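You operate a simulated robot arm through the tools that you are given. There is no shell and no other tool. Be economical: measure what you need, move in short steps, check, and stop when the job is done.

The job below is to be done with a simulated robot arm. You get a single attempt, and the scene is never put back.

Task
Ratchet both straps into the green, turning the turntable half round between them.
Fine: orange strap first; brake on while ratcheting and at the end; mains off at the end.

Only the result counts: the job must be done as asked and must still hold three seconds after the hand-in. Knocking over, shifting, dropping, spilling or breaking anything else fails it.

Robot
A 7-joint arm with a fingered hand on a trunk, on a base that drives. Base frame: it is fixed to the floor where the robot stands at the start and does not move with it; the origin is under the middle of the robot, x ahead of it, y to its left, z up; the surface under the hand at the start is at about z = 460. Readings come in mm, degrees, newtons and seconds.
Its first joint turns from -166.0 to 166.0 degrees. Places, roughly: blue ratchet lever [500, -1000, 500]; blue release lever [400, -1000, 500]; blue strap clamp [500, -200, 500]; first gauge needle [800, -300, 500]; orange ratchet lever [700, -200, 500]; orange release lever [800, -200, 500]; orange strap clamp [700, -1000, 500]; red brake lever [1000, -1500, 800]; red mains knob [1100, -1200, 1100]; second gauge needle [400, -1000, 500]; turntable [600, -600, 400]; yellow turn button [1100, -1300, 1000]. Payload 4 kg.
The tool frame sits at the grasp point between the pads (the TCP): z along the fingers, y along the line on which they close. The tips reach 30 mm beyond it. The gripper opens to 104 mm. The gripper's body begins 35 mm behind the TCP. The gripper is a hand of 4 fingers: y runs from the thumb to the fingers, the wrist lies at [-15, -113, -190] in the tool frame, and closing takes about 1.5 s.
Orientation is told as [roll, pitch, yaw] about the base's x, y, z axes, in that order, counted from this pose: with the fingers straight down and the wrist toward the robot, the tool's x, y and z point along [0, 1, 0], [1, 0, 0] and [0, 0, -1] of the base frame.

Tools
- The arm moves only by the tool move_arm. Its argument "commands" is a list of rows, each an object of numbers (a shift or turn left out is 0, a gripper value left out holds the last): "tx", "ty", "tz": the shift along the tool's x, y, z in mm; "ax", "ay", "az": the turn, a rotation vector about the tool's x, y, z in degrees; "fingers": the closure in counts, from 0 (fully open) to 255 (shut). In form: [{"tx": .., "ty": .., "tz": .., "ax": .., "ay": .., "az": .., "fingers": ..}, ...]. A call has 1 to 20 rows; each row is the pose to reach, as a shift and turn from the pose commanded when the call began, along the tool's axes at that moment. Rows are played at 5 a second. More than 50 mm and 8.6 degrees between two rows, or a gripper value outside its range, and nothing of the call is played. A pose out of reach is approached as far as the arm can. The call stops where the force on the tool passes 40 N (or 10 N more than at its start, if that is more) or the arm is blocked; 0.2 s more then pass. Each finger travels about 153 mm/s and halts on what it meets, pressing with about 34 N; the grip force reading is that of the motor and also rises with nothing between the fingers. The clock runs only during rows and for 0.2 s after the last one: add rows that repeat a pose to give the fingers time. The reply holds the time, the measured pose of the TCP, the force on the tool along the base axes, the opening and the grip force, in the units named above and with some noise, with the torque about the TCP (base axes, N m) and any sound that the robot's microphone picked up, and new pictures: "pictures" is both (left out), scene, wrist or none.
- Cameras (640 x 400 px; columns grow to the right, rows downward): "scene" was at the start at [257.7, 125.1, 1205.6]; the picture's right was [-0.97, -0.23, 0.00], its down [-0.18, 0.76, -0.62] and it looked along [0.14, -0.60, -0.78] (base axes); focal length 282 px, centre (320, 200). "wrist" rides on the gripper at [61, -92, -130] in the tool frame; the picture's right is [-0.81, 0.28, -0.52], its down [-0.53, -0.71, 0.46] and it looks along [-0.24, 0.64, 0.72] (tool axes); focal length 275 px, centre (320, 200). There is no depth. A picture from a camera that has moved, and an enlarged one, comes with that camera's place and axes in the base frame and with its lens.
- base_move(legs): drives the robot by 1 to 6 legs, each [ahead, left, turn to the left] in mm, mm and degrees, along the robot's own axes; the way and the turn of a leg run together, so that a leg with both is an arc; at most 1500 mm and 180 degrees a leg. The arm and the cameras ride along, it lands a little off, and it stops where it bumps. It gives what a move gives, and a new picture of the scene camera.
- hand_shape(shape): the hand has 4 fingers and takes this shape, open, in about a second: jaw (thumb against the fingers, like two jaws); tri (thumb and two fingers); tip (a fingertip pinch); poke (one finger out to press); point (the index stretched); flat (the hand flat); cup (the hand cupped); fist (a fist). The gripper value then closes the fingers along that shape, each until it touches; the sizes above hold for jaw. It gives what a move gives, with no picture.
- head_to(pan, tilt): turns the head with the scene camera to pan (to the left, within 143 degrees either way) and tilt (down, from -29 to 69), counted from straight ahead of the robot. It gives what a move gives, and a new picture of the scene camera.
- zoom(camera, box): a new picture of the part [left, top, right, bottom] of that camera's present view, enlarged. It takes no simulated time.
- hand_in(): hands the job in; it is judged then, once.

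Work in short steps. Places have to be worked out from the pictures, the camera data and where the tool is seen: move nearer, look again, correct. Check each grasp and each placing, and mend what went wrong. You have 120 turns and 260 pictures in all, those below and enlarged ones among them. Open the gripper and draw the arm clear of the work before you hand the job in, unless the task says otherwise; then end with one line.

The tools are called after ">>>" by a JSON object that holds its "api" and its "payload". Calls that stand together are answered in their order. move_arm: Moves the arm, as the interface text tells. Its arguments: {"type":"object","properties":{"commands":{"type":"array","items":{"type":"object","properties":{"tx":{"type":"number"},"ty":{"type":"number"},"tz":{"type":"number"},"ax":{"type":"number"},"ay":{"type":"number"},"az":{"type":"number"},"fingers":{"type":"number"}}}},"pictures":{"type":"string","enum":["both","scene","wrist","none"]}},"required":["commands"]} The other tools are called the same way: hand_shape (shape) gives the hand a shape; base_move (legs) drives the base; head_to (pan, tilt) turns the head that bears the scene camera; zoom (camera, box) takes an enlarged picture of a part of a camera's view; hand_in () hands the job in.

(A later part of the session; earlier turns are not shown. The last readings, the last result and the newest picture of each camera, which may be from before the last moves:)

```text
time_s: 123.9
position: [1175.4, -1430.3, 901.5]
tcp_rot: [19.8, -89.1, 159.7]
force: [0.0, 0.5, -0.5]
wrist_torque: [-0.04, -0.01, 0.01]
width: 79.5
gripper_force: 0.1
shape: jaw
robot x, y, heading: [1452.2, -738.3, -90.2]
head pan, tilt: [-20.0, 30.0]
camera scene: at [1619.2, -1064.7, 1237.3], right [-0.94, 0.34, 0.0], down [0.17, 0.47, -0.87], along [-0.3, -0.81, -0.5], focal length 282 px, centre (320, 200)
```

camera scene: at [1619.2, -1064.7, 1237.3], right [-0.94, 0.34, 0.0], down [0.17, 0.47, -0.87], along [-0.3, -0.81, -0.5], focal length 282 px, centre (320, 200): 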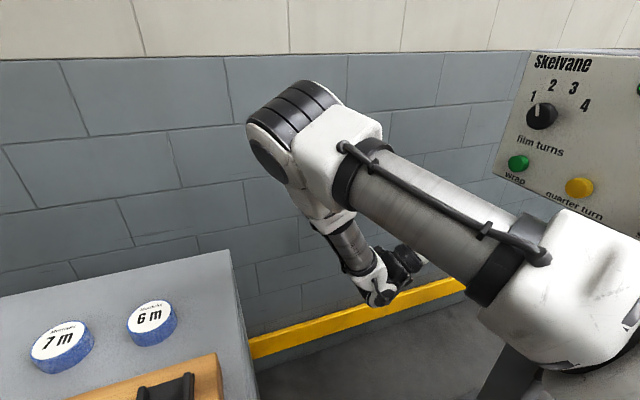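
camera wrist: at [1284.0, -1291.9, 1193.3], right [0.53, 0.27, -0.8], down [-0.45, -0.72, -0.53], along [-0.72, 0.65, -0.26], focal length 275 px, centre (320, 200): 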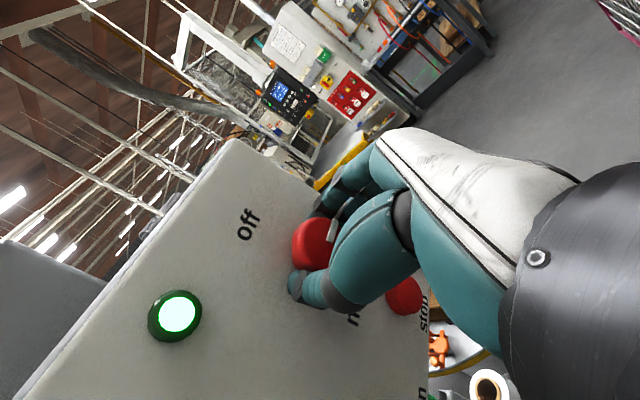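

At the brake position. I look through the wrist camera, and pan the head right.

>>> {"api": "head_to", "payload": {"pan": -45, "tilt": 35}}

>>> {"api": "zoom", "payload": {"camera": "wrist", "box": [0, 0, 640, 400]}}

```text
time_s: 124.8
position: [1174.2, -1429.7, 902.5]
tcp_rot: [19.8, -89.1, 159.8]
force: [0.3, 0.0, -0.2]
wrist_torque: [-0.01, 0.0, 0.03]
width: 79.0
gripper_force: 0.1
shape: jaw
robot x, y, heading: [1450.5, -736.3, -90.2]
head pan, tilt: [-45.0, 35.0]
camera scene: at [1587.9, -1042.0, 1229.5], right [-0.71, 0.71, 0.0], down [0.41, 0.41, -0.82], along [-0.58, -0.58, -0.57], focal length 282 px, centre (320, 200)
```

scene: 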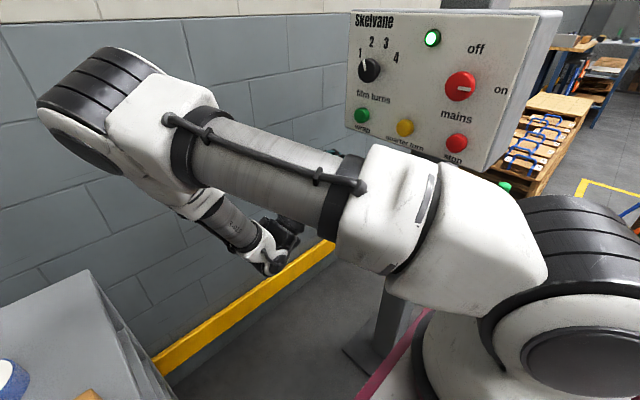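

```text
1.00 times, centred on (320, 200) of wrist (not enlarged: the box is as wide or as high as the picture)
camera zoom: at [1304.5, -1493.0, 812.9], right [0.52, 0.81, 0.28], down [-0.44, 0.53, -0.72], along [-0.73, 0.25, 0.63], focal length 275 px, centre (320, 200)
```

zoom: 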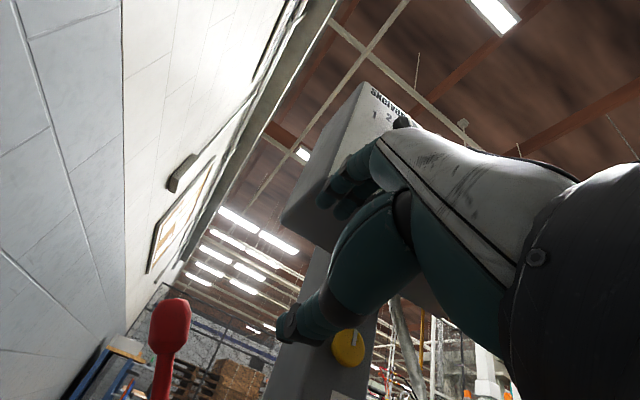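

The brake knob is confirmed at (1008, -1484, 853). I'll straddle it with fingers spread along y; so rotate the hand az -90 (wrist toward +y side, under the panel).

>>> {"api": "move_arm", "payload": {"commands": [{"az": -8, "tz": -15}, {"az": -16, "tz": -30}, {"az": -24, "tz": -45}, {"az": -32, "tz": -60}, {"az": -40, "tz": -60}, {"az": -48, "tz": -60}, {"az": -56, "tz": -60}, {"az": -64, "tz": -60}, {"az": -72, "tz": -60}, {"az": -80, "tz": -60}, {"az": -88, "tz": -60}, {"az": -90, "tz": -60}], "pictures": "both"}}

```text
time_s: 127.4
position: [1235.1, -1430.5, 903.3]
tcp_rot: [-89.1, -0.3, -90.4]
force: [-0.4, -0.4, -1.1]
wrist_torque: [-0.02, 0.0, -0.03]
width: 79.5
gripper_force: 0.1
shape: jaw
robot x, y, heading: [1451.3, -735.9, -90.0]
head pan, tilt: [-45.0, 35.0]
camera scene: at [1587.9, -1041.9, 1229.5], right [-0.71, 0.71, 0.0], down [0.41, 0.41, -0.82], along [-0.58, -0.58, -0.57], focal length 282 px, centre (320, 200)
camera wrist: at [1365.1, -1340.1, 843.5], right [0.5, -0.28, 0.82], down [-0.46, 0.72, 0.52], along [-0.73, -0.64, 0.23], focal length 275 px, centre (320, 200)
```

scene: 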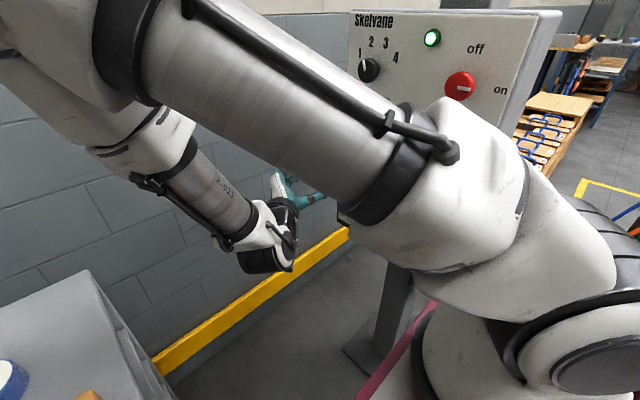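
wrist: 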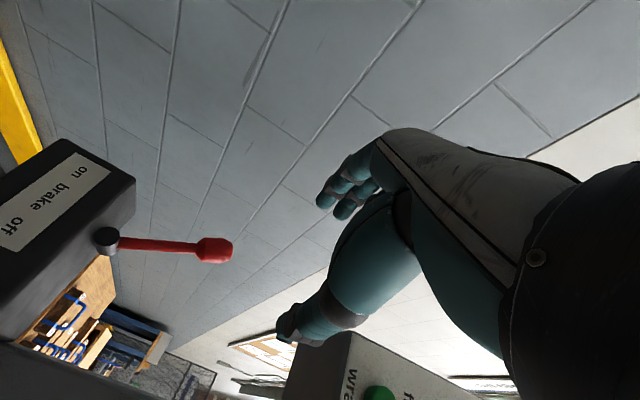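

Good. Knob at (1008, -1483, 850). Move the hand to that height/line, then advance around the knob.

>>> {"api": "move_arm", "payload": {"commands": [{"tx": 15, "ty": 15, "tz": 20}, {"tx": 30, "ty": 30, "tz": 45}, {"tx": 45, "ty": 45, "tz": 75}, {"tx": 52, "ty": 53, "tz": 105}, {"tx": 52, "ty": 53, "tz": 135}], "pictures": "wrist"}}

```text
time_s: 128.6
position: [1096.9, -1481.8, 850.3]
tcp_rot: [-89.2, -0.3, -90.4]
force: [0.6, -0.2, -0.2]
wrist_torque: [-0.01, 0.01, 0.0]
width: 79.4
gripper_force: 0.0
shape: jaw
robot x, y, heading: [1450.6, -740.0, -90.2]
head pan, tilt: [-45.0, 35.0]
camera wrist: at [1228.4, -1391.1, 790.3], right [0.5, -0.27, 0.82], down [-0.46, 0.72, 0.52], along [-0.73, -0.64, 0.24], focal length 275 px, centre (320, 200)
```

wrist: 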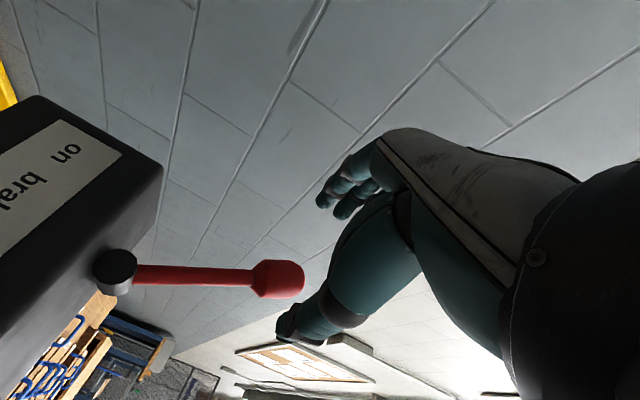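

Aligned. Advance 82 mm.

>>> {"api": "move_arm", "payload": {"commands": [{"tz": 25}, {"tz": 50}, {"tz": 70}, {"tz": 82}], "pictures": "wrist"}}

```text
time_s: 129.6
position: [1016.5, -1483.5, 847.8]
tcp_rot: [-89.0, -0.3, -90.4]
force: [-0.1, 0.1, 0.0]
wrist_torque: [-0.02, 0.01, -0.03]
width: 79.2
gripper_force: 0.1
shape: jaw
robot x, y, heading: [1452.8, -738.9, -89.8]
head pan, tilt: [-45.0, 35.0]
camera wrist: at [1147.5, -1392.6, 788.4], right [0.5, -0.27, 0.82], down [-0.46, 0.72, 0.52], along [-0.73, -0.64, 0.24], focal length 275 px, centre (320, 200)
```

wrist: 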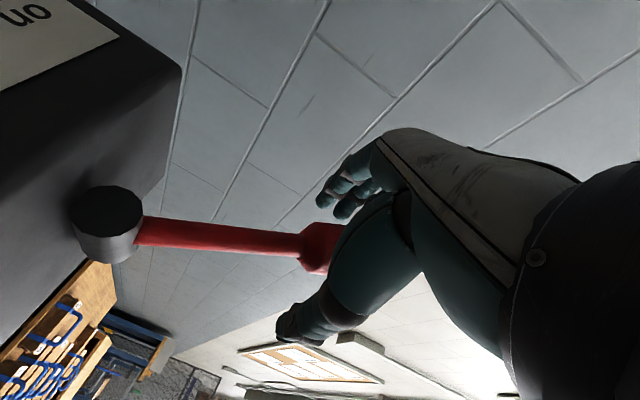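

The knob is between thumb and fingers. Close to about 35 mm and sweep toward +y (off).

>>> {"api": "move_arm", "payload": {"commands": [{"fingers": 165}, {"fingers": 165}, {"ty": -10, "tx": -3, "fingers": 165}, {"ty": -20, "tx": -5}, {"ty": -30, "tx": -7}, {"ty": -40, "tx": -8}, {"ty": -50, "tx": -8}, {"ty": -60, "tx": -7}, {"ty": -70, "tx": -5}, {"ty": -80, "tx": -2}, {"ty": -88, "tx": 0}], "pictures": "wrist"}}

```text
time_s: 132.0
position: [1018.0, -1395.4, 847.4]
tcp_rot: [-89.1, -0.3, -90.4]
force: [0.5, -1.7, 0.5]
wrist_torque: [-0.03, -0.01, -0.01]
width: 37.5
gripper_force: 0.1
shape: jaw
robot x, y, heading: [1451.8, -737.8, -89.8]
head pan, tilt: [-45.0, 35.0]
camera wrist: at [1148.7, -1304.0, 788.8], right [0.5, -0.27, 0.82], down [-0.46, 0.72, 0.52], along [-0.73, -0.64, 0.24], focal length 275 px, centre (320, 200)
```

wrist: 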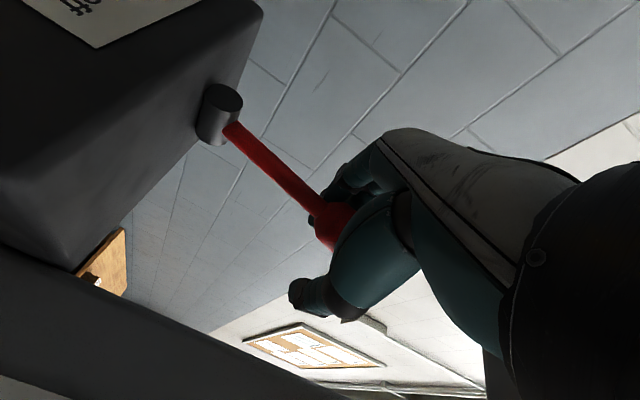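

The lever swung to the "off" side with little force. I push a little further to find the end stop.

>>> {"api": "move_arm", "payload": {"commands": [{"ty": -5, "tx": 2}, {"ty": -10, "tx": 4}, {"ty": -15, "tx": 6}, {"ty": -20, "tx": 9}, {"ty": -25, "tx": 11}], "pictures": "wrist"}}

```text
time_s: 133.2
position: [1019.5, -1370.5, 838.3]
tcp_rot: [-89.1, -0.5, -90.2]
force: [-0.8, -5.6, 2.8]
wrist_torque: [-0.15, 0.0, 0.0]
width: 39.1
gripper_force: 0.0
shape: jaw
robot x, y, heading: [1445.8, -740.2, -90.1]
head pan, tilt: [-45.0, 35.0]
camera wrist: at [1149.3, -1280.4, 777.9], right [0.5, -0.27, 0.82], down [-0.46, 0.72, 0.52], along [-0.73, -0.64, 0.24], focal length 275 px, centre (320, 200)
```

wrist: 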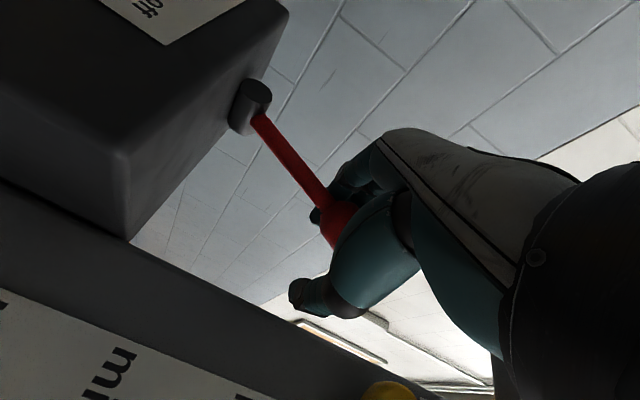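

Force is rising and the knob is at y≈-1395, mirroring its "on" position — at the off stop. I open and withdraw, then check.

>>> {"api": "move_arm", "payload": {"commands": [{"ty": 14, "fingers": 60}, {"ty": 14, "fingers": 60}, {"ty": 14, "fingers": 60}, {"ty": 14, "tz": -40}, {"ty": 14, "tz": -85}, {"ty": 14, "tz": -130}, {"ty": 14, "tz": -175}, {"ty": 14, "tz": -220}], "pictures": "wrist"}}

```text
time_s: 135.0
position: [1238.1, -1384.5, 840.1]
tcp_rot: [-89.2, -0.3, -90.4]
force: [0.3, 0.5, -0.4]
wrist_torque: [0.01, 0.02, 0.0]
width: 79.2
gripper_force: 0.1
shape: jaw
robot x, y, heading: [1451.2, -742.3, -90.2]
head pan, tilt: [-45.0, 35.0]
camera wrist: at [1369.0, -1294.1, 779.8], right [0.5, -0.27, 0.82], down [-0.46, 0.72, 0.52], along [-0.73, -0.64, 0.24], focal length 275 px, centre (320, 200)
```

wrist: 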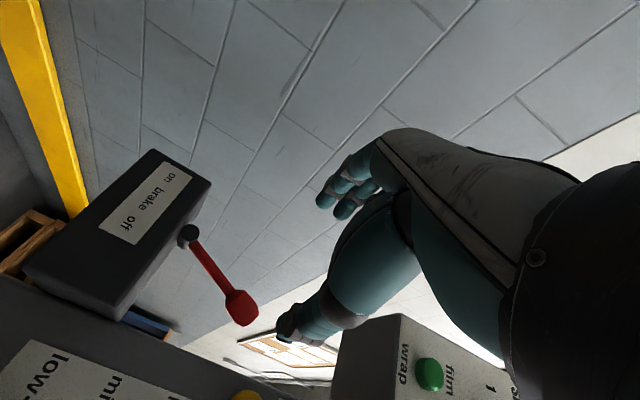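

Brake is off. Now the yellow button: I return the base to the panel position (keeping this hand orientation) and close the fingers to press with.

>>> {"api": "base_move", "payload": {"legs": [[-235, 0, 0], [0, 200, 0]]}}

>>> {"api": "hand_shape", "payload": {"shape": "poke"}}

>>> {"api": "zoom", "payload": {"camera": "wrist", "box": [0, 0, 640, 400]}}

```text
time_s: 137.9
position: [1442.8, -1149.0, 839.5]
tcp_rot: [-89.2, -0.3, -90.2]
force: [-0.7, 0.7, 0.1]
wrist_torque: [0.05, 0.01, -0.01]
width: 79.3
gripper_force: 0.0
shape: jaw
robot x, y, heading: [1654.6, -504.7, -89.7]
head pan, tilt: [-45.0, 35.0]
camera scene: at [1790.9, -805.6, 1229.5], right [-0.71, 0.71, 0.0], down [0.4, 0.41, -0.82], along [-0.58, -0.58, -0.57], focal length 282 px, centre (320, 200)
```

scene: 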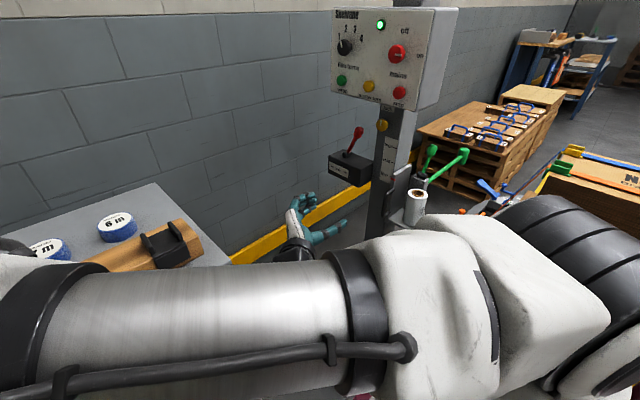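

```text
time_s: 138.8
position: [1443.7, -1149.6, 839.2]
tcp_rot: [-89.1, -0.4, -90.2]
force: [-0.6, -0.3, 1.2]
wrist_torque: [0.01, 0.01, 0.02]
width: 0.1
gripper_force: 0.1
shape: poke
robot x, y, heading: [1651.0, -501.2, -90.0]
head pan, tilt: [-45.0, 35.0]
```

```text
1.00 times, centred on (320, 200) of wrist (not enlarged: the box is as wide or as high as the picture)
camera zoom: at [1572.9, -1058.6, 779.8], right [0.5, -0.27, 0.82], down [-0.46, 0.72, 0.52], along [-0.73, -0.64, 0.24], focal length 275 px, centre (320, 200)
```

zoom: 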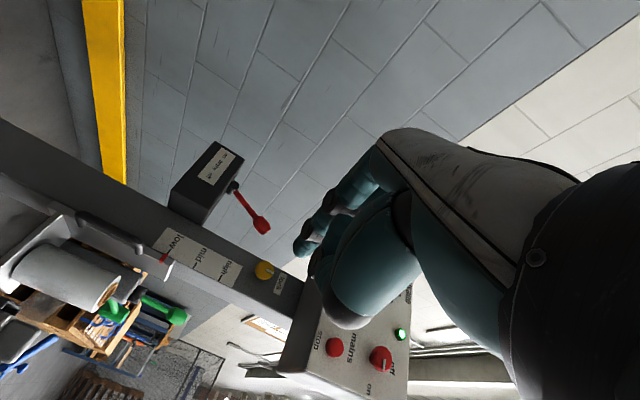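

The poke fingertip is near the tool axis (about 8 mm in +x, 25 mm beyond TCP). I move in front of the yellow button, stopping about 60 mm short.

>>> {"api": "move_arm", "payload": {"commands": [{"tx": -25, "ty": 15, "tz": 20}, {"tx": -50, "ty": 30, "tz": 40}, {"tx": -75, "ty": 45, "tz": 60}, {"tx": -100, "ty": 60, "tz": 80}, {"tx": -125, "ty": 75, "tz": 105}, {"tx": -150, "ty": 90, "tz": 130}, {"tx": -175, "ty": 105, "tz": 155}, {"tx": -200, "ty": 118, "tz": 180}, {"tx": -215, "ty": 125, "tz": 200}, {"tx": -215, "ty": 125, "tz": 215}], "pictures": "both"}}

```text
time_s: 141.0
position: [1224.8, -1271.6, 1052.7]
tcp_rot: [-89.1, -0.3, -90.2]
force: [-0.8, -1.2, 0.2]
wrist_torque: [-0.05, -0.01, -0.02]
width: 0.1
gripper_force: 0.0
shape: poke
robot x, y, heading: [1651.5, -503.8, -89.7]
head pan, tilt: [-45.0, 35.0]
camera scene: at [1791.0, -805.6, 1229.5], right [-0.71, 0.71, 0.0], down [0.4, 0.41, -0.82], along [-0.58, -0.58, -0.57], focal length 282 px, centre (320, 200)
camera wrist: at [1354.2, -1180.7, 993.1], right [0.5, -0.27, 0.82], down [-0.46, 0.72, 0.52], along [-0.73, -0.64, 0.24], focal length 275 px, centre (320, 200)
```

scene: 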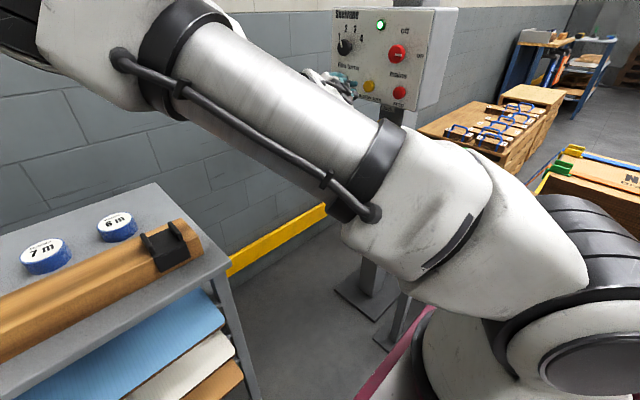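
wrist: 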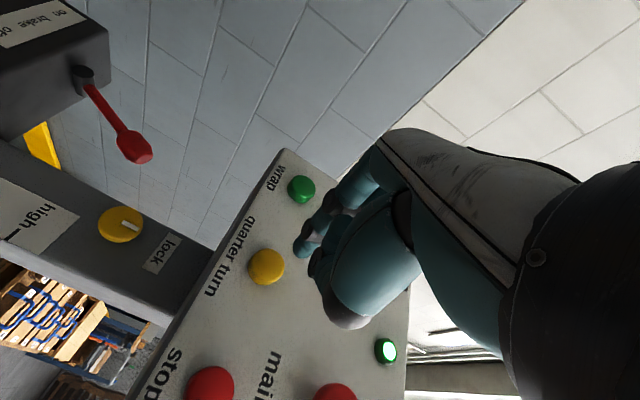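

The button is at (1138, -1275, 1040). I adjust 6 mm down and advance 35 mm, then look.

>>> {"api": "move_arm", "payload": {"commands": [{"tx": 6, "tz": 12}, {"tx": 6, "tz": 25}, {"tx": 6, "tz": 38}], "pictures": "wrist"}}

>>> {"api": "zoom", "payload": {"camera": "wrist", "box": [220, 170, 420, 295]}}

```text
time_s: 141.8
position: [1185.9, -1272.5, 1046.4]
tcp_rot: [-89.1, -0.3, -90.3]
force: [0.4, -0.3, -0.5]
wrist_torque: [-0.02, 0.01, 0.02]
width: 0.1
gripper_force: 0.1
shape: poke
robot x, y, heading: [1655.2, -502.8, -89.7]
head pan, tilt: [-45.0, 35.0]
camera wrist: at [1315.9, -1182.4, 985.8], right [0.5, -0.27, 0.82], down [-0.46, 0.72, 0.52], along [-0.73, -0.64, 0.24], focal length 275 px, centre (320, 200)
```

wrist: 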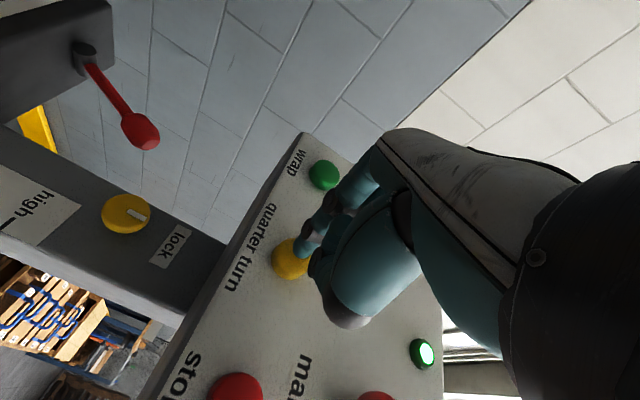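

```text
3.20 times, centred on (320, 232) of wrist
camera zoom: at [1315.9, -1182.4, 985.8], right [0.5, -0.27, 0.82], down [-0.46, 0.72, 0.52], along [-0.73, -0.64, 0.24], focal length 881 px, centre (320, 96)
```

zoom: 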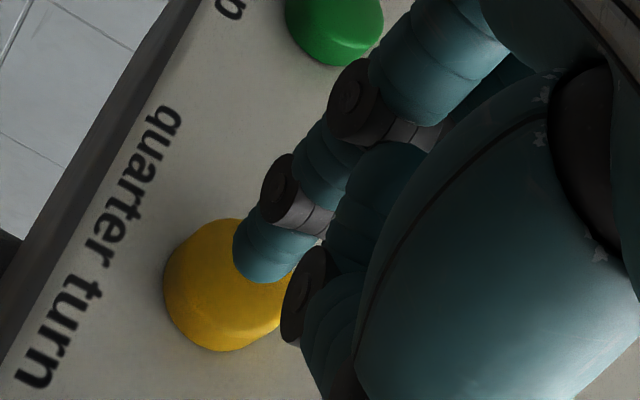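

The fingertip will meet the button. I advance slowly, pressing until it gives.

>>> {"api": "move_arm", "payload": {"commands": [{"tz": 8}, {"tz": 14}, {"tz": 18}, {"tz": 21}, {"tz": 24}, {"tz": 26}, {"tz": 28}], "pictures": "wrist"}}

```text
time_s: 143.4
position: [1160.0, -1273.8, 1044.3]
tcp_rot: [-89.1, -0.3, -90.1]
force: [13.3, 2.3, -0.8]
wrist_torque: [0.01, -0.06, -0.02]
width: 0.0
gripper_force: 0.1
shape: poke
robot x, y, heading: [1651.9, -501.8, -90.1]
head pan, tilt: [-45.0, 35.0]
heard: click
camera wrist: at [1289.6, -1182.0, 984.8], right [0.5, -0.27, 0.82], down [-0.46, 0.72, 0.52], along [-0.73, -0.64, 0.24], focal length 275 px, centre (320, 200)
```

wrist: 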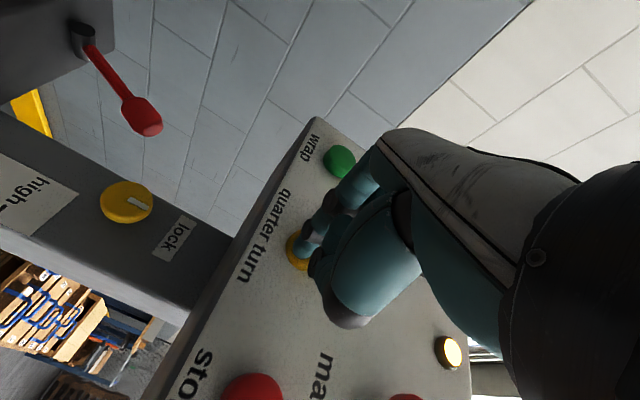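

Click heard and the lamp turned amber: the table is turning a quarter. I back off 20 mm and wait, watching the table.

>>> {"api": "move_arm", "payload": {"commands": [{"tz": -10}, {"tz": -20}, {"tz": -20}, {"tz": -20}, {"tz": -20}, {"tz": -20}, {"tz": -20}, {"tz": -20}, {"tz": -20}, {"tz": -20}, {"tz": -20}, {"tz": -20}, {"tz": -20}, {"tz": -20}, {"tz": -20}], "pictures": "both"}}

```text
time_s: 146.6
position: [1178.9, -1273.5, 1045.0]
tcp_rot: [-89.1, -0.3, -90.2]
force: [-0.4, 0.2, -0.6]
wrist_torque: [0.02, 0.0, 0.02]
width: 0.0
gripper_force: 0.0
shape: poke
robot x, y, heading: [1655.6, -501.5, -90.0]
head pan, tilt: [-45.0, 35.0]
camera scene: at [1790.9, -805.6, 1229.5], right [-0.71, 0.71, 0.0], down [0.4, 0.41, -0.82], along [-0.58, -0.58, -0.57], focal length 282 px, centre (320, 200)
camera wrist: at [1307.2, -1182.1, 985.1], right [0.5, -0.27, 0.82], down [-0.46, 0.72, 0.52], along [-0.73, -0.64, 0.24], focal length 275 px, centre (320, 200)
```

scene: 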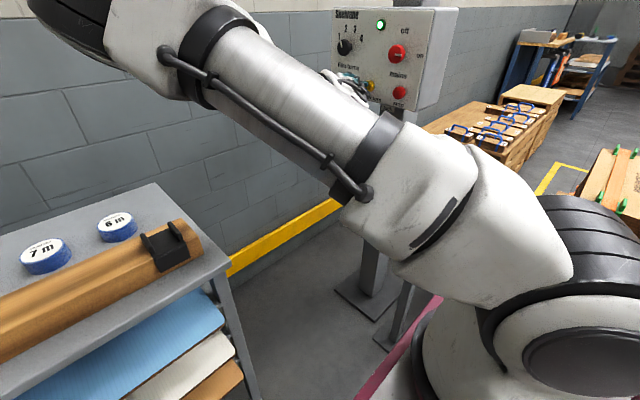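
wrist: 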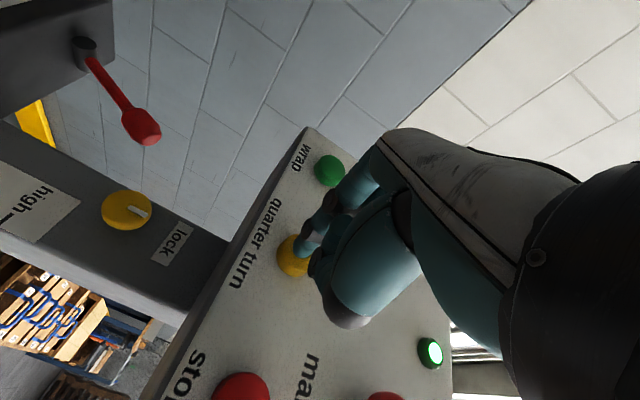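

The quarter turn is done (lamp green, crate turned). Press a second time.

>>> {"api": "move_arm", "payload": {"commands": [{"tz": 8}, {"tz": 13}, {"tz": 16}, {"tz": 18}, {"tz": 20}, {"tz": 20}], "pictures": "wrist"}}

```text
time_s: 148.0
position: [1158.7, -1272.8, 1045.1]
tcp_rot: [-89.1, -0.3, -90.0]
force: [15.9, -0.3, 0.9]
wrist_torque: [-0.02, -0.07, 0.06]
width: 0.2
gripper_force: 0.0
shape: poke
robot x, y, heading: [1651.5, -502.8, -89.7]
head pan, tilt: [-45.0, 35.0]
heard: click
camera wrist: at [1289.1, -1181.9, 985.3], right [0.5, -0.27, 0.82], down [-0.46, 0.72, 0.52], along [-0.73, -0.64, 0.24], focal length 275 px, centre (320, 200)
```

wrist: 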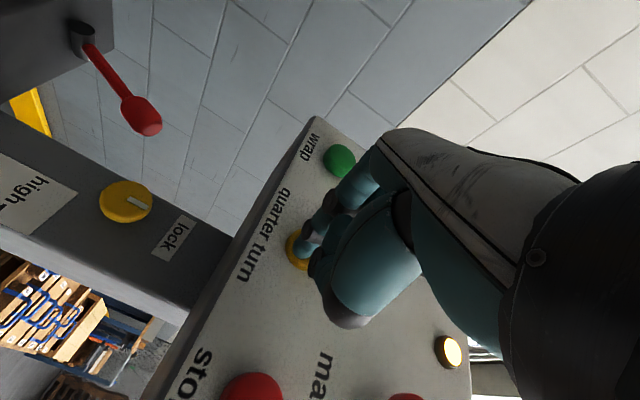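

Clicked and amber again. Back off and wait for the turn to finish, then view the table with the head.

>>> {"api": "move_arm", "payload": {"commands": [{"tz": -15}, {"tz": -40}, {"tz": -70}, {"tz": -100}, {"tz": -100}, {"tz": -100}, {"tz": -100}, {"tz": -100}, {"tz": -100}, {"tz": -100}, {"tz": -100}, {"tz": -100}, {"tz": -100}, {"tz": -100}, {"tz": -100}], "pictures": "wrist"}}

>>> {"api": "head_to", "payload": {"pan": -85, "tilt": 30}}

```text
time_s: 151.2
position: [1256.8, -1271.5, 1046.2]
tcp_rot: [-89.1, -0.3, -90.2]
force: [-0.1, 0.5, 0.1]
wrist_torque: [0.01, -0.02, 0.01]
width: 0.0
gripper_force: 0.0
shape: poke
robot x, y, heading: [1647.9, -501.6, -89.8]
head pan, tilt: [-45.0, 35.0]
camera wrist: at [1387.7, -1181.5, 985.6], right [0.5, -0.27, 0.82], down [-0.46, 0.72, 0.52], along [-0.73, -0.64, 0.24], focal length 275 px, centre (320, 200)
```

wrist: 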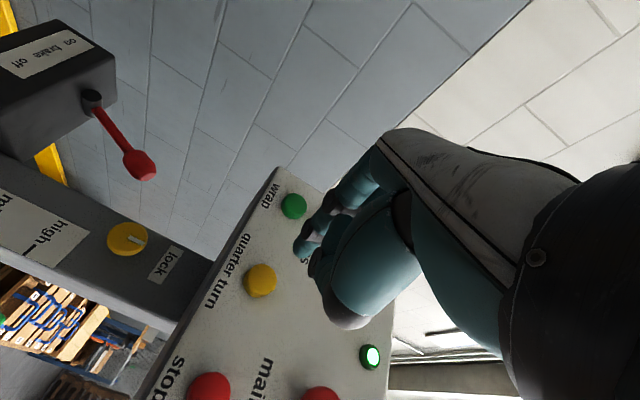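

```text
time_s: 152.3
position: [1258.4, -1271.9, 1044.8]
tcp_rot: [-89.1, -0.3, -90.3]
force: [-0.5, 0.2, -0.2]
wrist_torque: [0.02, -0.01, 0.0]
width: 0.0
gripper_force: 0.0
shape: poke
robot x, y, heading: [1650.9, -502.3, -90.0]
head pan, tilt: [-85.0, 30.0]
camera scene: at [1763.0, -751.4, 1237.3], right [-0.09, 1.0, 0.0], down [0.5, 0.05, -0.87], along [-0.86, -0.08, -0.5], focal length 282 px, centre (320, 200)
```

scene: 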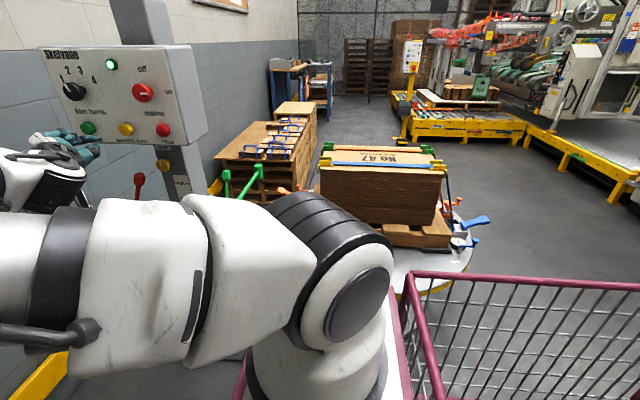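

Half turn complete: the blue ratchet is now on the +y side. Next mains off: jaw shape, rotate the hand back to y-up and move in front of the mains knob.

>>> {"api": "hand_shape", "payload": {"shape": "jaw"}}

>>> {"api": "move_arm", "payload": {"commands": [{"az": 8, "tz": -5, "tx": -10, "ty": -8, "fingers": 60}, {"az": 16, "tx": -20, "ty": -16}, {"az": 24, "tx": -30, "ty": -24}, {"az": 32, "tx": -40, "ty": -32}, {"az": 40, "tx": -50, "ty": -40}, {"az": 48, "tx": -60, "ty": -50}, {"az": 56, "tx": -70, "ty": -60}, {"az": 64, "tx": -80, "ty": -66}, {"az": 72, "tx": -85, "ty": -71}, {"az": 80, "tx": -85, "ty": -71}, {"az": 88, "tx": -85, "ty": -71}, {"az": 90, "tx": -85, "ty": -71}], "pictures": "wrist"}}

```text
time_s: 153.2
position: [1256.6, -1272.5, 1045.0]
tcp_rot: [-89.1, -0.2, -90.2]
force: [-0.1, 0.2, -0.2]
wrist_torque: [0.0, 0.03, -0.04]
width: 104.0
gripper_force: 0.0
shape: jaw
robot x, y, heading: [1650.6, -504.0, -89.9]
head pan, tilt: [-85.0, 30.0]
```

```text
time_s: 155.8
position: [1256.2, -1201.2, 1130.2]
tcp_rot: [23.7, -89.1, 156.1]
force: [-0.4, 0.8, -0.6]
wrist_torque: [-0.03, -0.01, 0.03]
width: 79.7
gripper_force: 0.0
shape: jaw
robot x, y, heading: [1650.2, -503.5, -89.9]
head pan, tilt: [-85.0, 30.0]
camera wrist: at [1387.1, -1264.0, 1041.4], right [0.52, 0.81, 0.28], down [-0.44, 0.53, -0.72], along [-0.73, 0.25, 0.63], focal length 275 px, centre (320, 200)
```

wrist: 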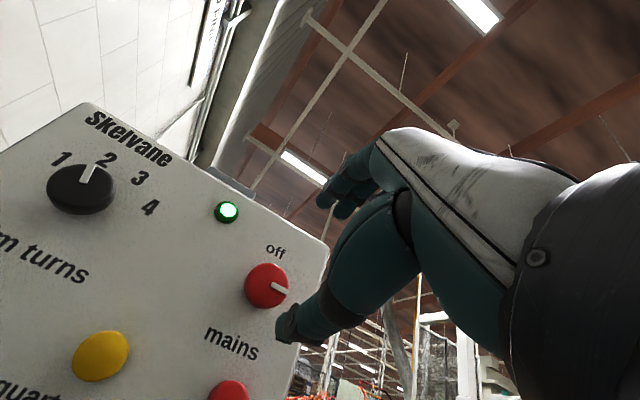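

Aligned as before, pointer at "on". Advance 98 mm and close.

>>> {"api": "move_arm", "payload": {"commands": [{"tz": 30}, {"tz": 60}, {"tz": 80}, {"tz": 92}, {"tz": 97}, {"tz": 97, "fingers": 255}, {"tz": 97, "fingers": 255}, {"tz": 97, "fingers": 255}, {"tz": 97, "fingers": 255}, {"tz": 97, "fingers": 255}], "pictures": "wrist"}}

```text
time_s: 158.0
position: [1158.8, -1201.5, 1128.9]
tcp_rot: [17.7, -89.0, 162.1]
force: [-9.7, 0.6, -5.9]
wrist_torque: [0.0, -0.28, -0.02]
width: 31.4
gripper_force: 33.7
shape: jaw
robot x, y, heading: [1651.2, -503.7, -90.0]
head pan, tilt: [-85.0, 30.0]
camera wrist: at [1288.7, -1263.2, 1039.8], right [0.52, 0.81, 0.28], down [-0.44, 0.53, -0.72], along [-0.73, 0.25, 0.63], focal length 275 px, centre (320, 200)
```

wrist: 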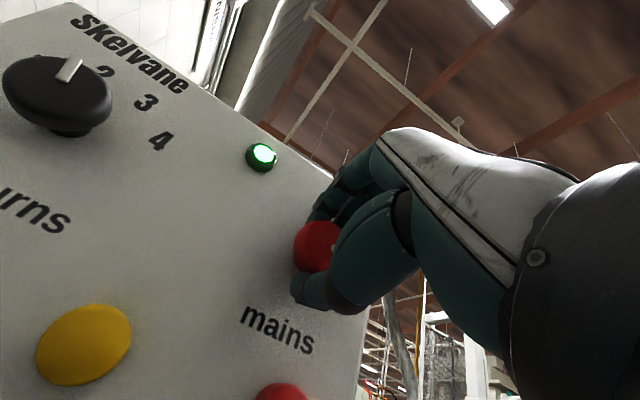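

Gripped. Rotate counter-clockwise 90° (az -) to "off".

>>> {"api": "move_arm", "payload": {"commands": [{"az": -6}, {"az": -12}, {"az": -18}, {"az": -24}, {"az": -30}, {"az": -36}, {"az": -42}, {"az": -48}, {"az": -54}, {"az": -60}, {"az": -66}, {"az": -72}, {"az": -78}, {"az": -84}, {"az": -90}], "pictures": "both"}}

```text
time_s: 161.2
position: [1159.8, -1200.2, 1129.6]
tcp_rot: [-89.1, -0.2, -90.1]
force: [-11.0, 15.4, -4.8]
wrist_torque: [0.0, -0.11, -0.54]
width: 30.7
gripper_force: 33.8
shape: jaw
robot x, y, heading: [1649.7, -502.8, -89.8]
head pan, tilt: [-85.0, 30.0]
camera scene: at [1762.3, -750.8, 1237.5], right [-0.09, 1.0, 0.0], down [0.5, 0.04, -0.87], along [-0.86, -0.08, -0.5], focal length 282 px, centre (320, 200)
camera wrist: at [1289.5, -1109.5, 1070.4], right [0.5, -0.27, 0.82], down [-0.46, 0.72, 0.52], along [-0.73, -0.64, 0.24], focal length 275 px, centre (320, 200)
```

scene: 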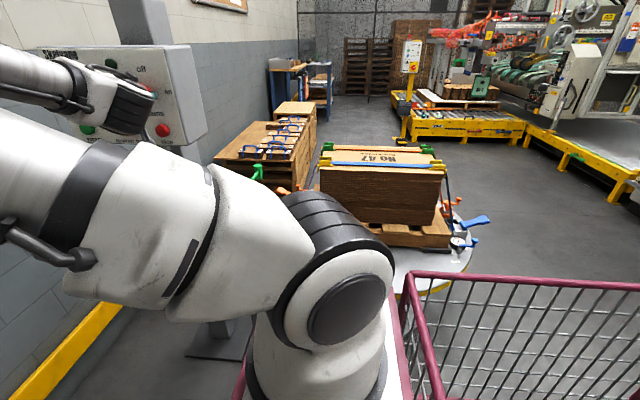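
wrist: 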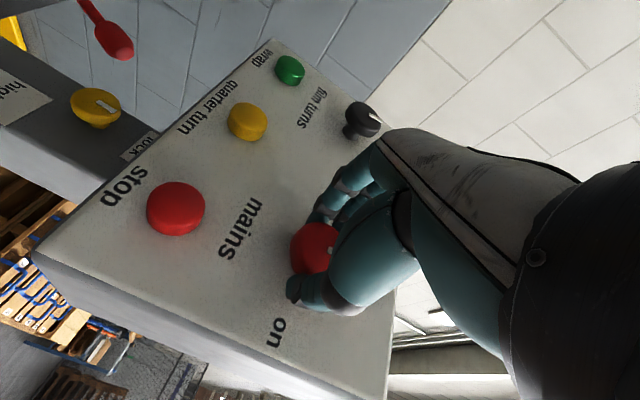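

I release, back out and check the pointer and the lamp.

>>> {"api": "move_arm", "payload": {"commands": [{"fingers": 60}, {"fingers": 60}, {"fingers": 60}, {"tz": -40}, {"tz": -85}, {"tz": -130}, {"tz": -175}, {"tz": -220}], "pictures": "wrist"}}

```text
time_s: 163.0
position: [1379.3, -1200.3, 1133.7]
tcp_rot: [-89.0, -0.4, -90.4]
force: [-0.5, -0.6, 0.1]
wrist_torque: [0.02, -0.01, 0.02]
width: 79.3
gripper_force: 0.0
shape: jaw
robot x, y, heading: [1652.8, -500.1, -89.8]
head pan, tilt: [-85.0, 30.0]
camera wrist: at [1509.5, -1110.3, 1074.0], right [0.5, -0.27, 0.82], down [-0.46, 0.72, 0.52], along [-0.73, -0.64, 0.24], focal length 275 px, centre (320, 200)
```

wrist: 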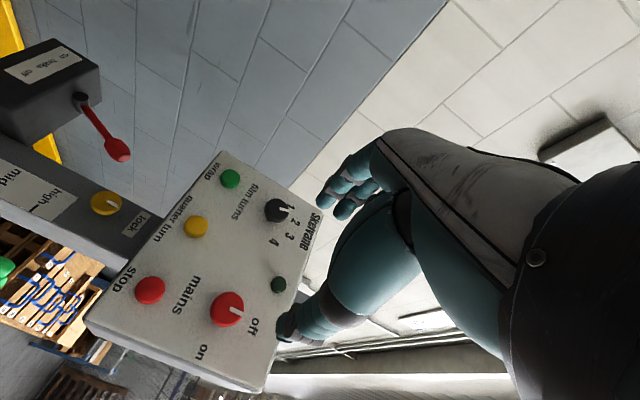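

Lamp out, pointer at "off". Now lower the hand to z≈850 and drive to the brake.

>>> {"api": "move_arm", "payload": {"commands": [{"tx": 40}, {"tx": 80}, {"tx": 120}, {"tx": 160}, {"tx": 200}, {"tx": 240}, {"tx": 270}, {"tx": 285}], "pictures": "none"}}

>>> {"api": "base_move", "payload": {"legs": [[0, -200, 0], [235, 0, 0]]}}

>>> {"api": "zoom", "payload": {"camera": "wrist", "box": [0, 0, 640, 400]}}

```text
time_s: 164.8
position: [1384.7, -1203.9, 847.2]
tcp_rot: [-89.1, -0.3, -90.2]
force: [0.6, -0.6, 0.1]
wrist_torque: [0.01, 0.03, 0.0]
width: 79.4
gripper_force: 0.1
shape: jaw
robot x, y, heading: [1650.6, -503.9, -89.9]
head pan, tilt: [-85.0, 30.0]
```

```text
time_s: 167.8
position: [1186.5, -1428.6, 850.1]
tcp_rot: [-89.2, -0.2, -89.9]
force: [0.8, -0.6, 0.4]
wrist_torque: [-0.01, -0.01, -0.01]
width: 79.5
gripper_force: 0.1
shape: jaw
robot x, y, heading: [1451.5, -731.2, -90.0]
head pan, tilt: [-85.0, 30.0]
stopped in leg 2: the robot was blocked; the commanded pose is now the measured one
camera scene: at [1560.8, -978.1, 1238.0], right [-0.09, 1.0, 0.0], down [0.5, 0.04, -0.87], along [-0.86, -0.08, -0.5], focal length 282 px, centre (320, 200)
```

scene: 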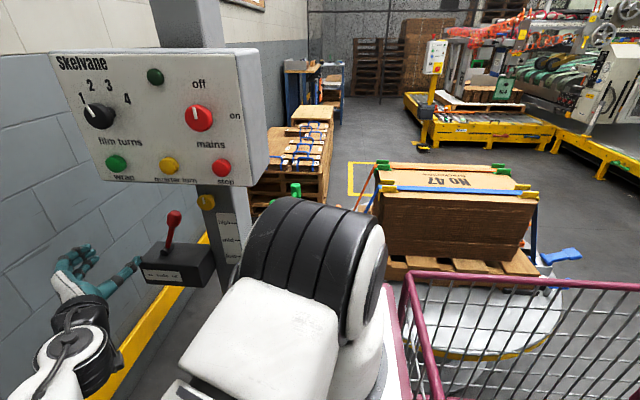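

```text
1.00 times, centred on (320, 200) of wrist (not enlarged: the box is as wide or as high as the picture)
camera zoom: at [1316.0, -1337.1, 790.7], right [0.51, -0.27, 0.82], down [-0.46, 0.72, 0.52], along [-0.73, -0.64, 0.24], focal length 275 px, centre (320, 200)
```

zoom: 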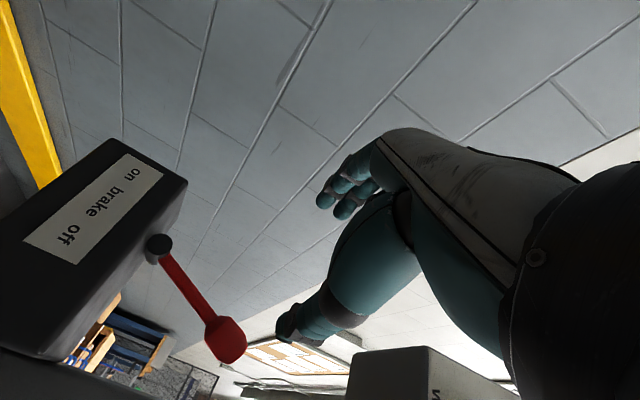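

The drive stopped 8 mm short as blocked; I check the rack side for what touched, before moving on.

>>> {"api": "head_to", "payload": {"pan": -20, "tilt": 45}}

>>> {"api": "head_to", "payload": {"pan": 25, "tilt": 55}}

```text
time_s: 169.2
position: [1187.0, -1429.6, 850.5]
tcp_rot: [-89.2, -0.3, -89.9]
force: [-0.3, -0.4, -0.7]
wrist_torque: [-0.01, -0.04, -0.02]
width: 79.7
gripper_force: 0.1
shape: jaw
robot x, y, heading: [1451.9, -735.5, -89.8]
head pan, tilt: [-20.0, 45.0]
camera scene: at [1623.3, -1046.0, 1216.1], right [-0.94, 0.34, 0.0], down [0.24, 0.66, -0.71], along [-0.24, -0.67, -0.71], focal length 282 px, centre (320, 200)
```

scene: 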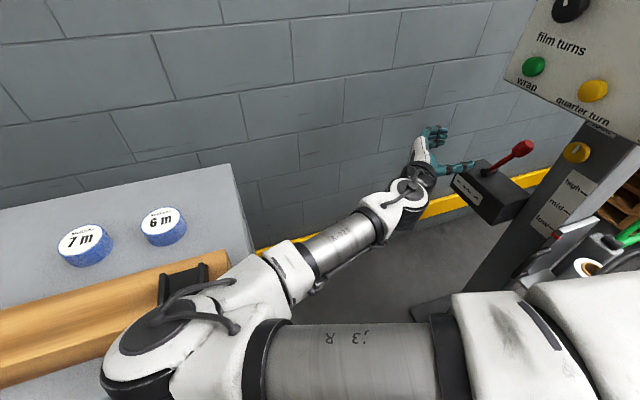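

```text
time_s: 170.3
position: [1186.1, -1429.1, 850.8]
tcp_rot: [-89.1, -0.4, -89.9]
force: [0.8, 0.3, -0.6]
wrist_torque: [-0.02, 0.01, 0.0]
width: 79.5
gripper_force: 0.1
shape: jaw
robot x, y, heading: [1452.8, -736.9, -90.0]
head pan, tilt: [25.0, 55.0]
camera scene: at [1681.6, -1034.8, 1202.8], right [-0.91, -0.42, 0.0], down [-0.35, 0.74, -0.58], along [0.25, -0.52, -0.82], focal length 282 px, centre (320, 200)
```

scene: 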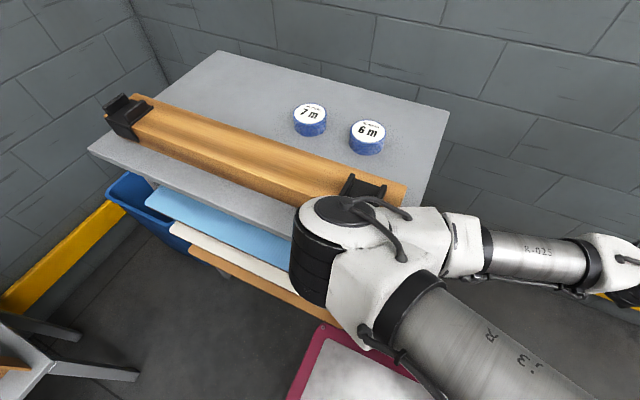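

The elbow is against the rack's beam bracket. Zoom to see.

>>> {"api": "zoom", "payload": {"camera": "scene", "box": [260, 130, 460, 255]}}

```text
3.20 times, centred on (360, 192) of scene
camera zoom: at [1681.6, -1034.8, 1202.8], right [-0.91, -0.42, 0.0], down [-0.35, 0.74, -0.58], along [0.25, -0.52, -0.82], focal length 902 px, centre (192, 224)
```

zoom: 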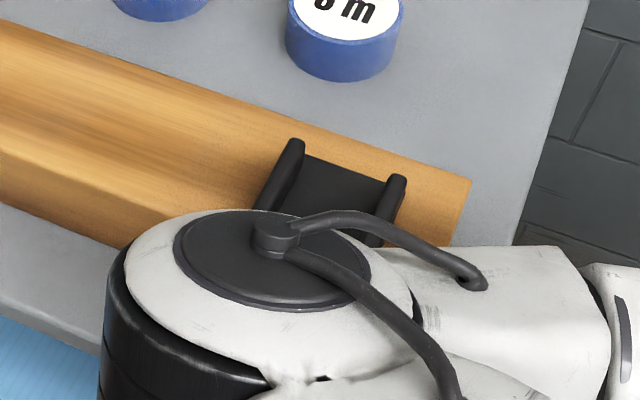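

The elbow sits just at the beam. I back the base off 70 mm at once and compare the beam's position.

>>> {"api": "base_move", "payload": {"legs": [[-70, 0, 0]]}}

>>> {"api": "zoom", "payload": {"camera": "scene", "box": [80, 30, 480, 280]}}

```text
time_s: 171.3
position: [1187.8, -1360.7, 847.7]
tcp_rot: [-89.3, -0.1, -89.9]
force: [0.6, -0.7, 0.5]
wrist_torque: [0.03, -0.01, 0.0]
width: 79.5
gripper_force: 0.0
shape: jaw
robot x, y, heading: [1451.2, -664.8, -90.0]
head pan, tilt: [25.0, 55.0]
camera scene: at [1683.7, -967.9, 1201.3], right [-0.91, -0.42, 0.0], down [-0.35, 0.74, -0.57], along [0.24, -0.52, -0.82], focal length 282 px, centre (320, 200)
```

scene: 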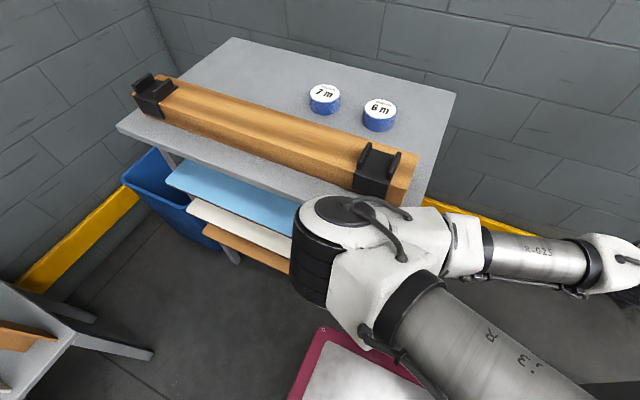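

```text
1.60 times, centred on (280, 155) of scene
camera zoom: at [1683.7, -967.9, 1201.3], right [-0.91, -0.42, 0.0], down [-0.35, 0.74, -0.57], along [0.24, -0.52, -0.82], focal length 451 px, centre (384, 272)
```

zoom: 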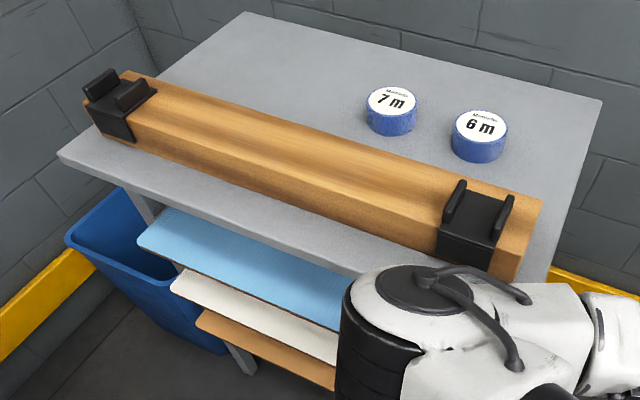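

The beam is still parallel to the table edge with the same gap, so nothing shifted. Now, from here, I line up with the brake knob (1008, -1395, 840).

>>> {"api": "move_arm", "payload": {"commands": [{"ty": 18, "tz": 20, "tx": 2}, {"ty": 34, "tz": 45, "tx": 5}, {"ty": 34, "tz": 70, "tx": 5}, {"ty": 34, "tz": 90, "tx": 5}], "pictures": "wrist"}}

```text
time_s: 172.3
position: [1096.6, -1395.6, 842.7]
tcp_rot: [-89.3, -0.2, -89.9]
force: [0.0, 0.0, -0.2]
wrist_torque: [0.0, 0.02, 0.02]
width: 79.4
gripper_force: 0.2
shape: jaw
robot x, y, heading: [1451.9, -661.9, -89.9]
head pan, tilt: [25.0, 55.0]
camera wrist: at [1226.6, -1303.3, 783.5], right [0.51, -0.27, 0.82], down [-0.46, 0.71, 0.53], along [-0.73, -0.65, 0.24], focal length 275 px, centre (320, 200)
```

wrist: 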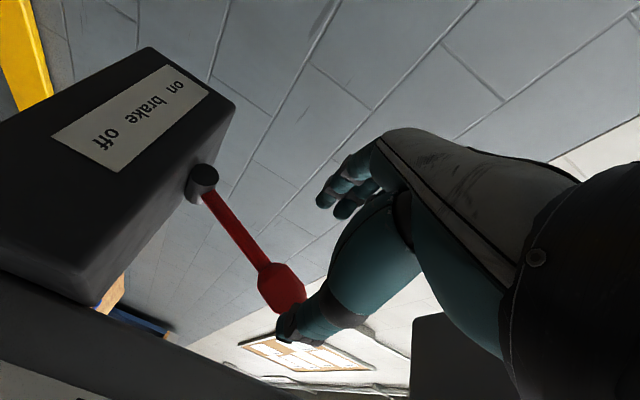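

Knob centred at (1008, -1395, 851). Raise 7 and advance 82, then sweep to -y.

>>> {"api": "move_arm", "payload": {"commands": [{"tx": -7, "tz": 20}, {"tx": -7, "tz": 45}, {"tx": -7, "tz": 65}, {"tx": -7, "tz": 81}], "pictures": "wrist"}}

```text
time_s: 173.3
position: [1016.8, -1394.8, 848.7]
tcp_rot: [-89.3, -0.1, -89.9]
force: [0.8, -0.4, -0.5]
wrist_torque: [0.0, 0.02, 0.01]
width: 79.2
gripper_force: 0.0
shape: jaw
robot x, y, heading: [1451.3, -660.2, -89.9]
head pan, tilt: [25.0, 55.0]
camera wrist: at [1145.2, -1304.0, 790.2], right [0.51, -0.27, 0.82], down [-0.46, 0.71, 0.53], along [-0.73, -0.65, 0.24], focal length 275 px, centre (320, 200)
```

wrist: 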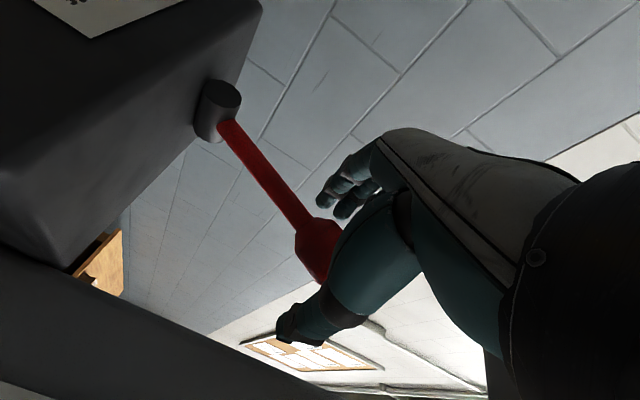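

>>> {"api": "move_arm", "payload": {"commands": [{"fingers": 165}, {"fingers": 165}, {"ty": 12, "tx": -3}, {"ty": 24, "tx": -6}, {"ty": 36, "tx": -8}, {"ty": 48, "tx": -8}, {"ty": 60, "tx": -8}, {"ty": 72, "tx": -6}, {"ty": 84, "tx": -3}, {"ty": 94, "tx": 0}, {"ty": 102, "tx": 3}, {"ty": 108, "tx": 5}, {"ty": 112, "tx": 6}], "pictures": "wrist"}}

```text
time_s: 176.1
position: [1014.8, -1503.8, 843.3]
tcp_rot: [-89.4, -0.1, -90.2]
force: [1.7, 18.2, 7.7]
wrist_torque: [0.24, -0.03, 0.0]
width: 51.1
gripper_force: 0.0
shape: jaw
robot x, y, heading: [1452.4, -660.7, -89.7]
head pan, tilt: [25.0, 55.0]
camera wrist: at [1144.7, -1413.0, 783.5], right [0.51, -0.28, 0.82], down [-0.46, 0.72, 0.53], along [-0.73, -0.64, 0.24], focal length 275 px, centre (320, 200)
```

wrist: 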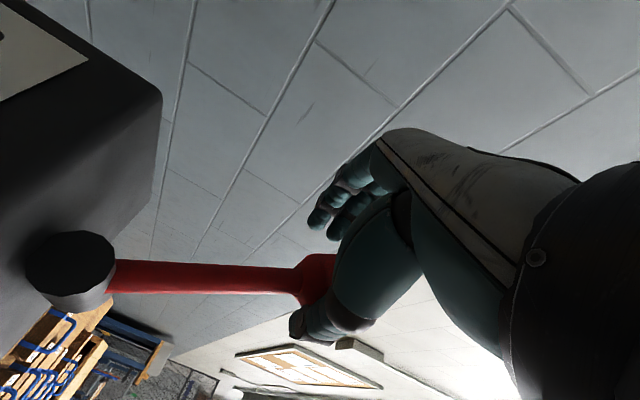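

At the "on" stop (18 N). Release and withdraw, then check.

>>> {"api": "move_arm", "payload": {"commands": [{"ty": -18, "fingers": 60}, {"ty": -18, "fingers": 60}, {"ty": -18, "fingers": 60}, {"ty": -18, "tz": -45}, {"ty": -18, "tz": -90}, {"ty": -18, "tz": -135}, {"ty": -18, "tz": -180}, {"ty": -18, "tz": -220}], "pictures": "wrist"}}

>>> {"api": "zoom", "payload": {"camera": "wrist", "box": [0, 80, 320, 280]}}

```text
time_s: 177.9
position: [1235.7, -1488.4, 846.3]
tcp_rot: [-89.3, -0.1, -90.0]
force: [-0.5, -0.7, 0.1]
wrist_torque: [0.0, 0.03, -0.03]
width: 79.3
gripper_force: 0.1
shape: jaw
robot x, y, heading: [1451.5, -660.3, -90.2]
head pan, tilt: [25.0, 55.0]
camera wrist: at [1365.8, -1397.9, 787.0], right [0.51, -0.27, 0.82], down [-0.46, 0.71, 0.53], along [-0.73, -0.64, 0.24], focal length 275 px, centre (320, 200)
```

wrist: 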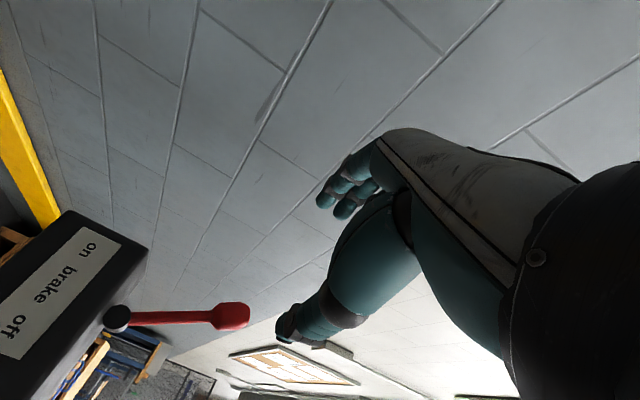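

```text
2.00 times, centred on (160, 180) of wrist
camera zoom: at [1365.8, -1397.9, 787.0], right [0.51, -0.27, 0.82], down [-0.46, 0.71, 0.53], along [-0.73, -0.64, 0.24], focal length 551 px, centre (640, 240)
```

zoom: 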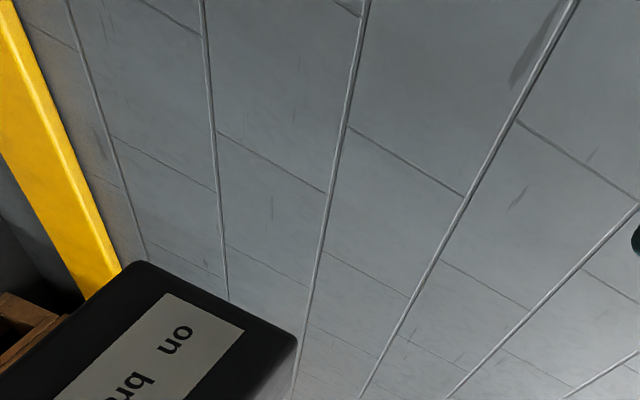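

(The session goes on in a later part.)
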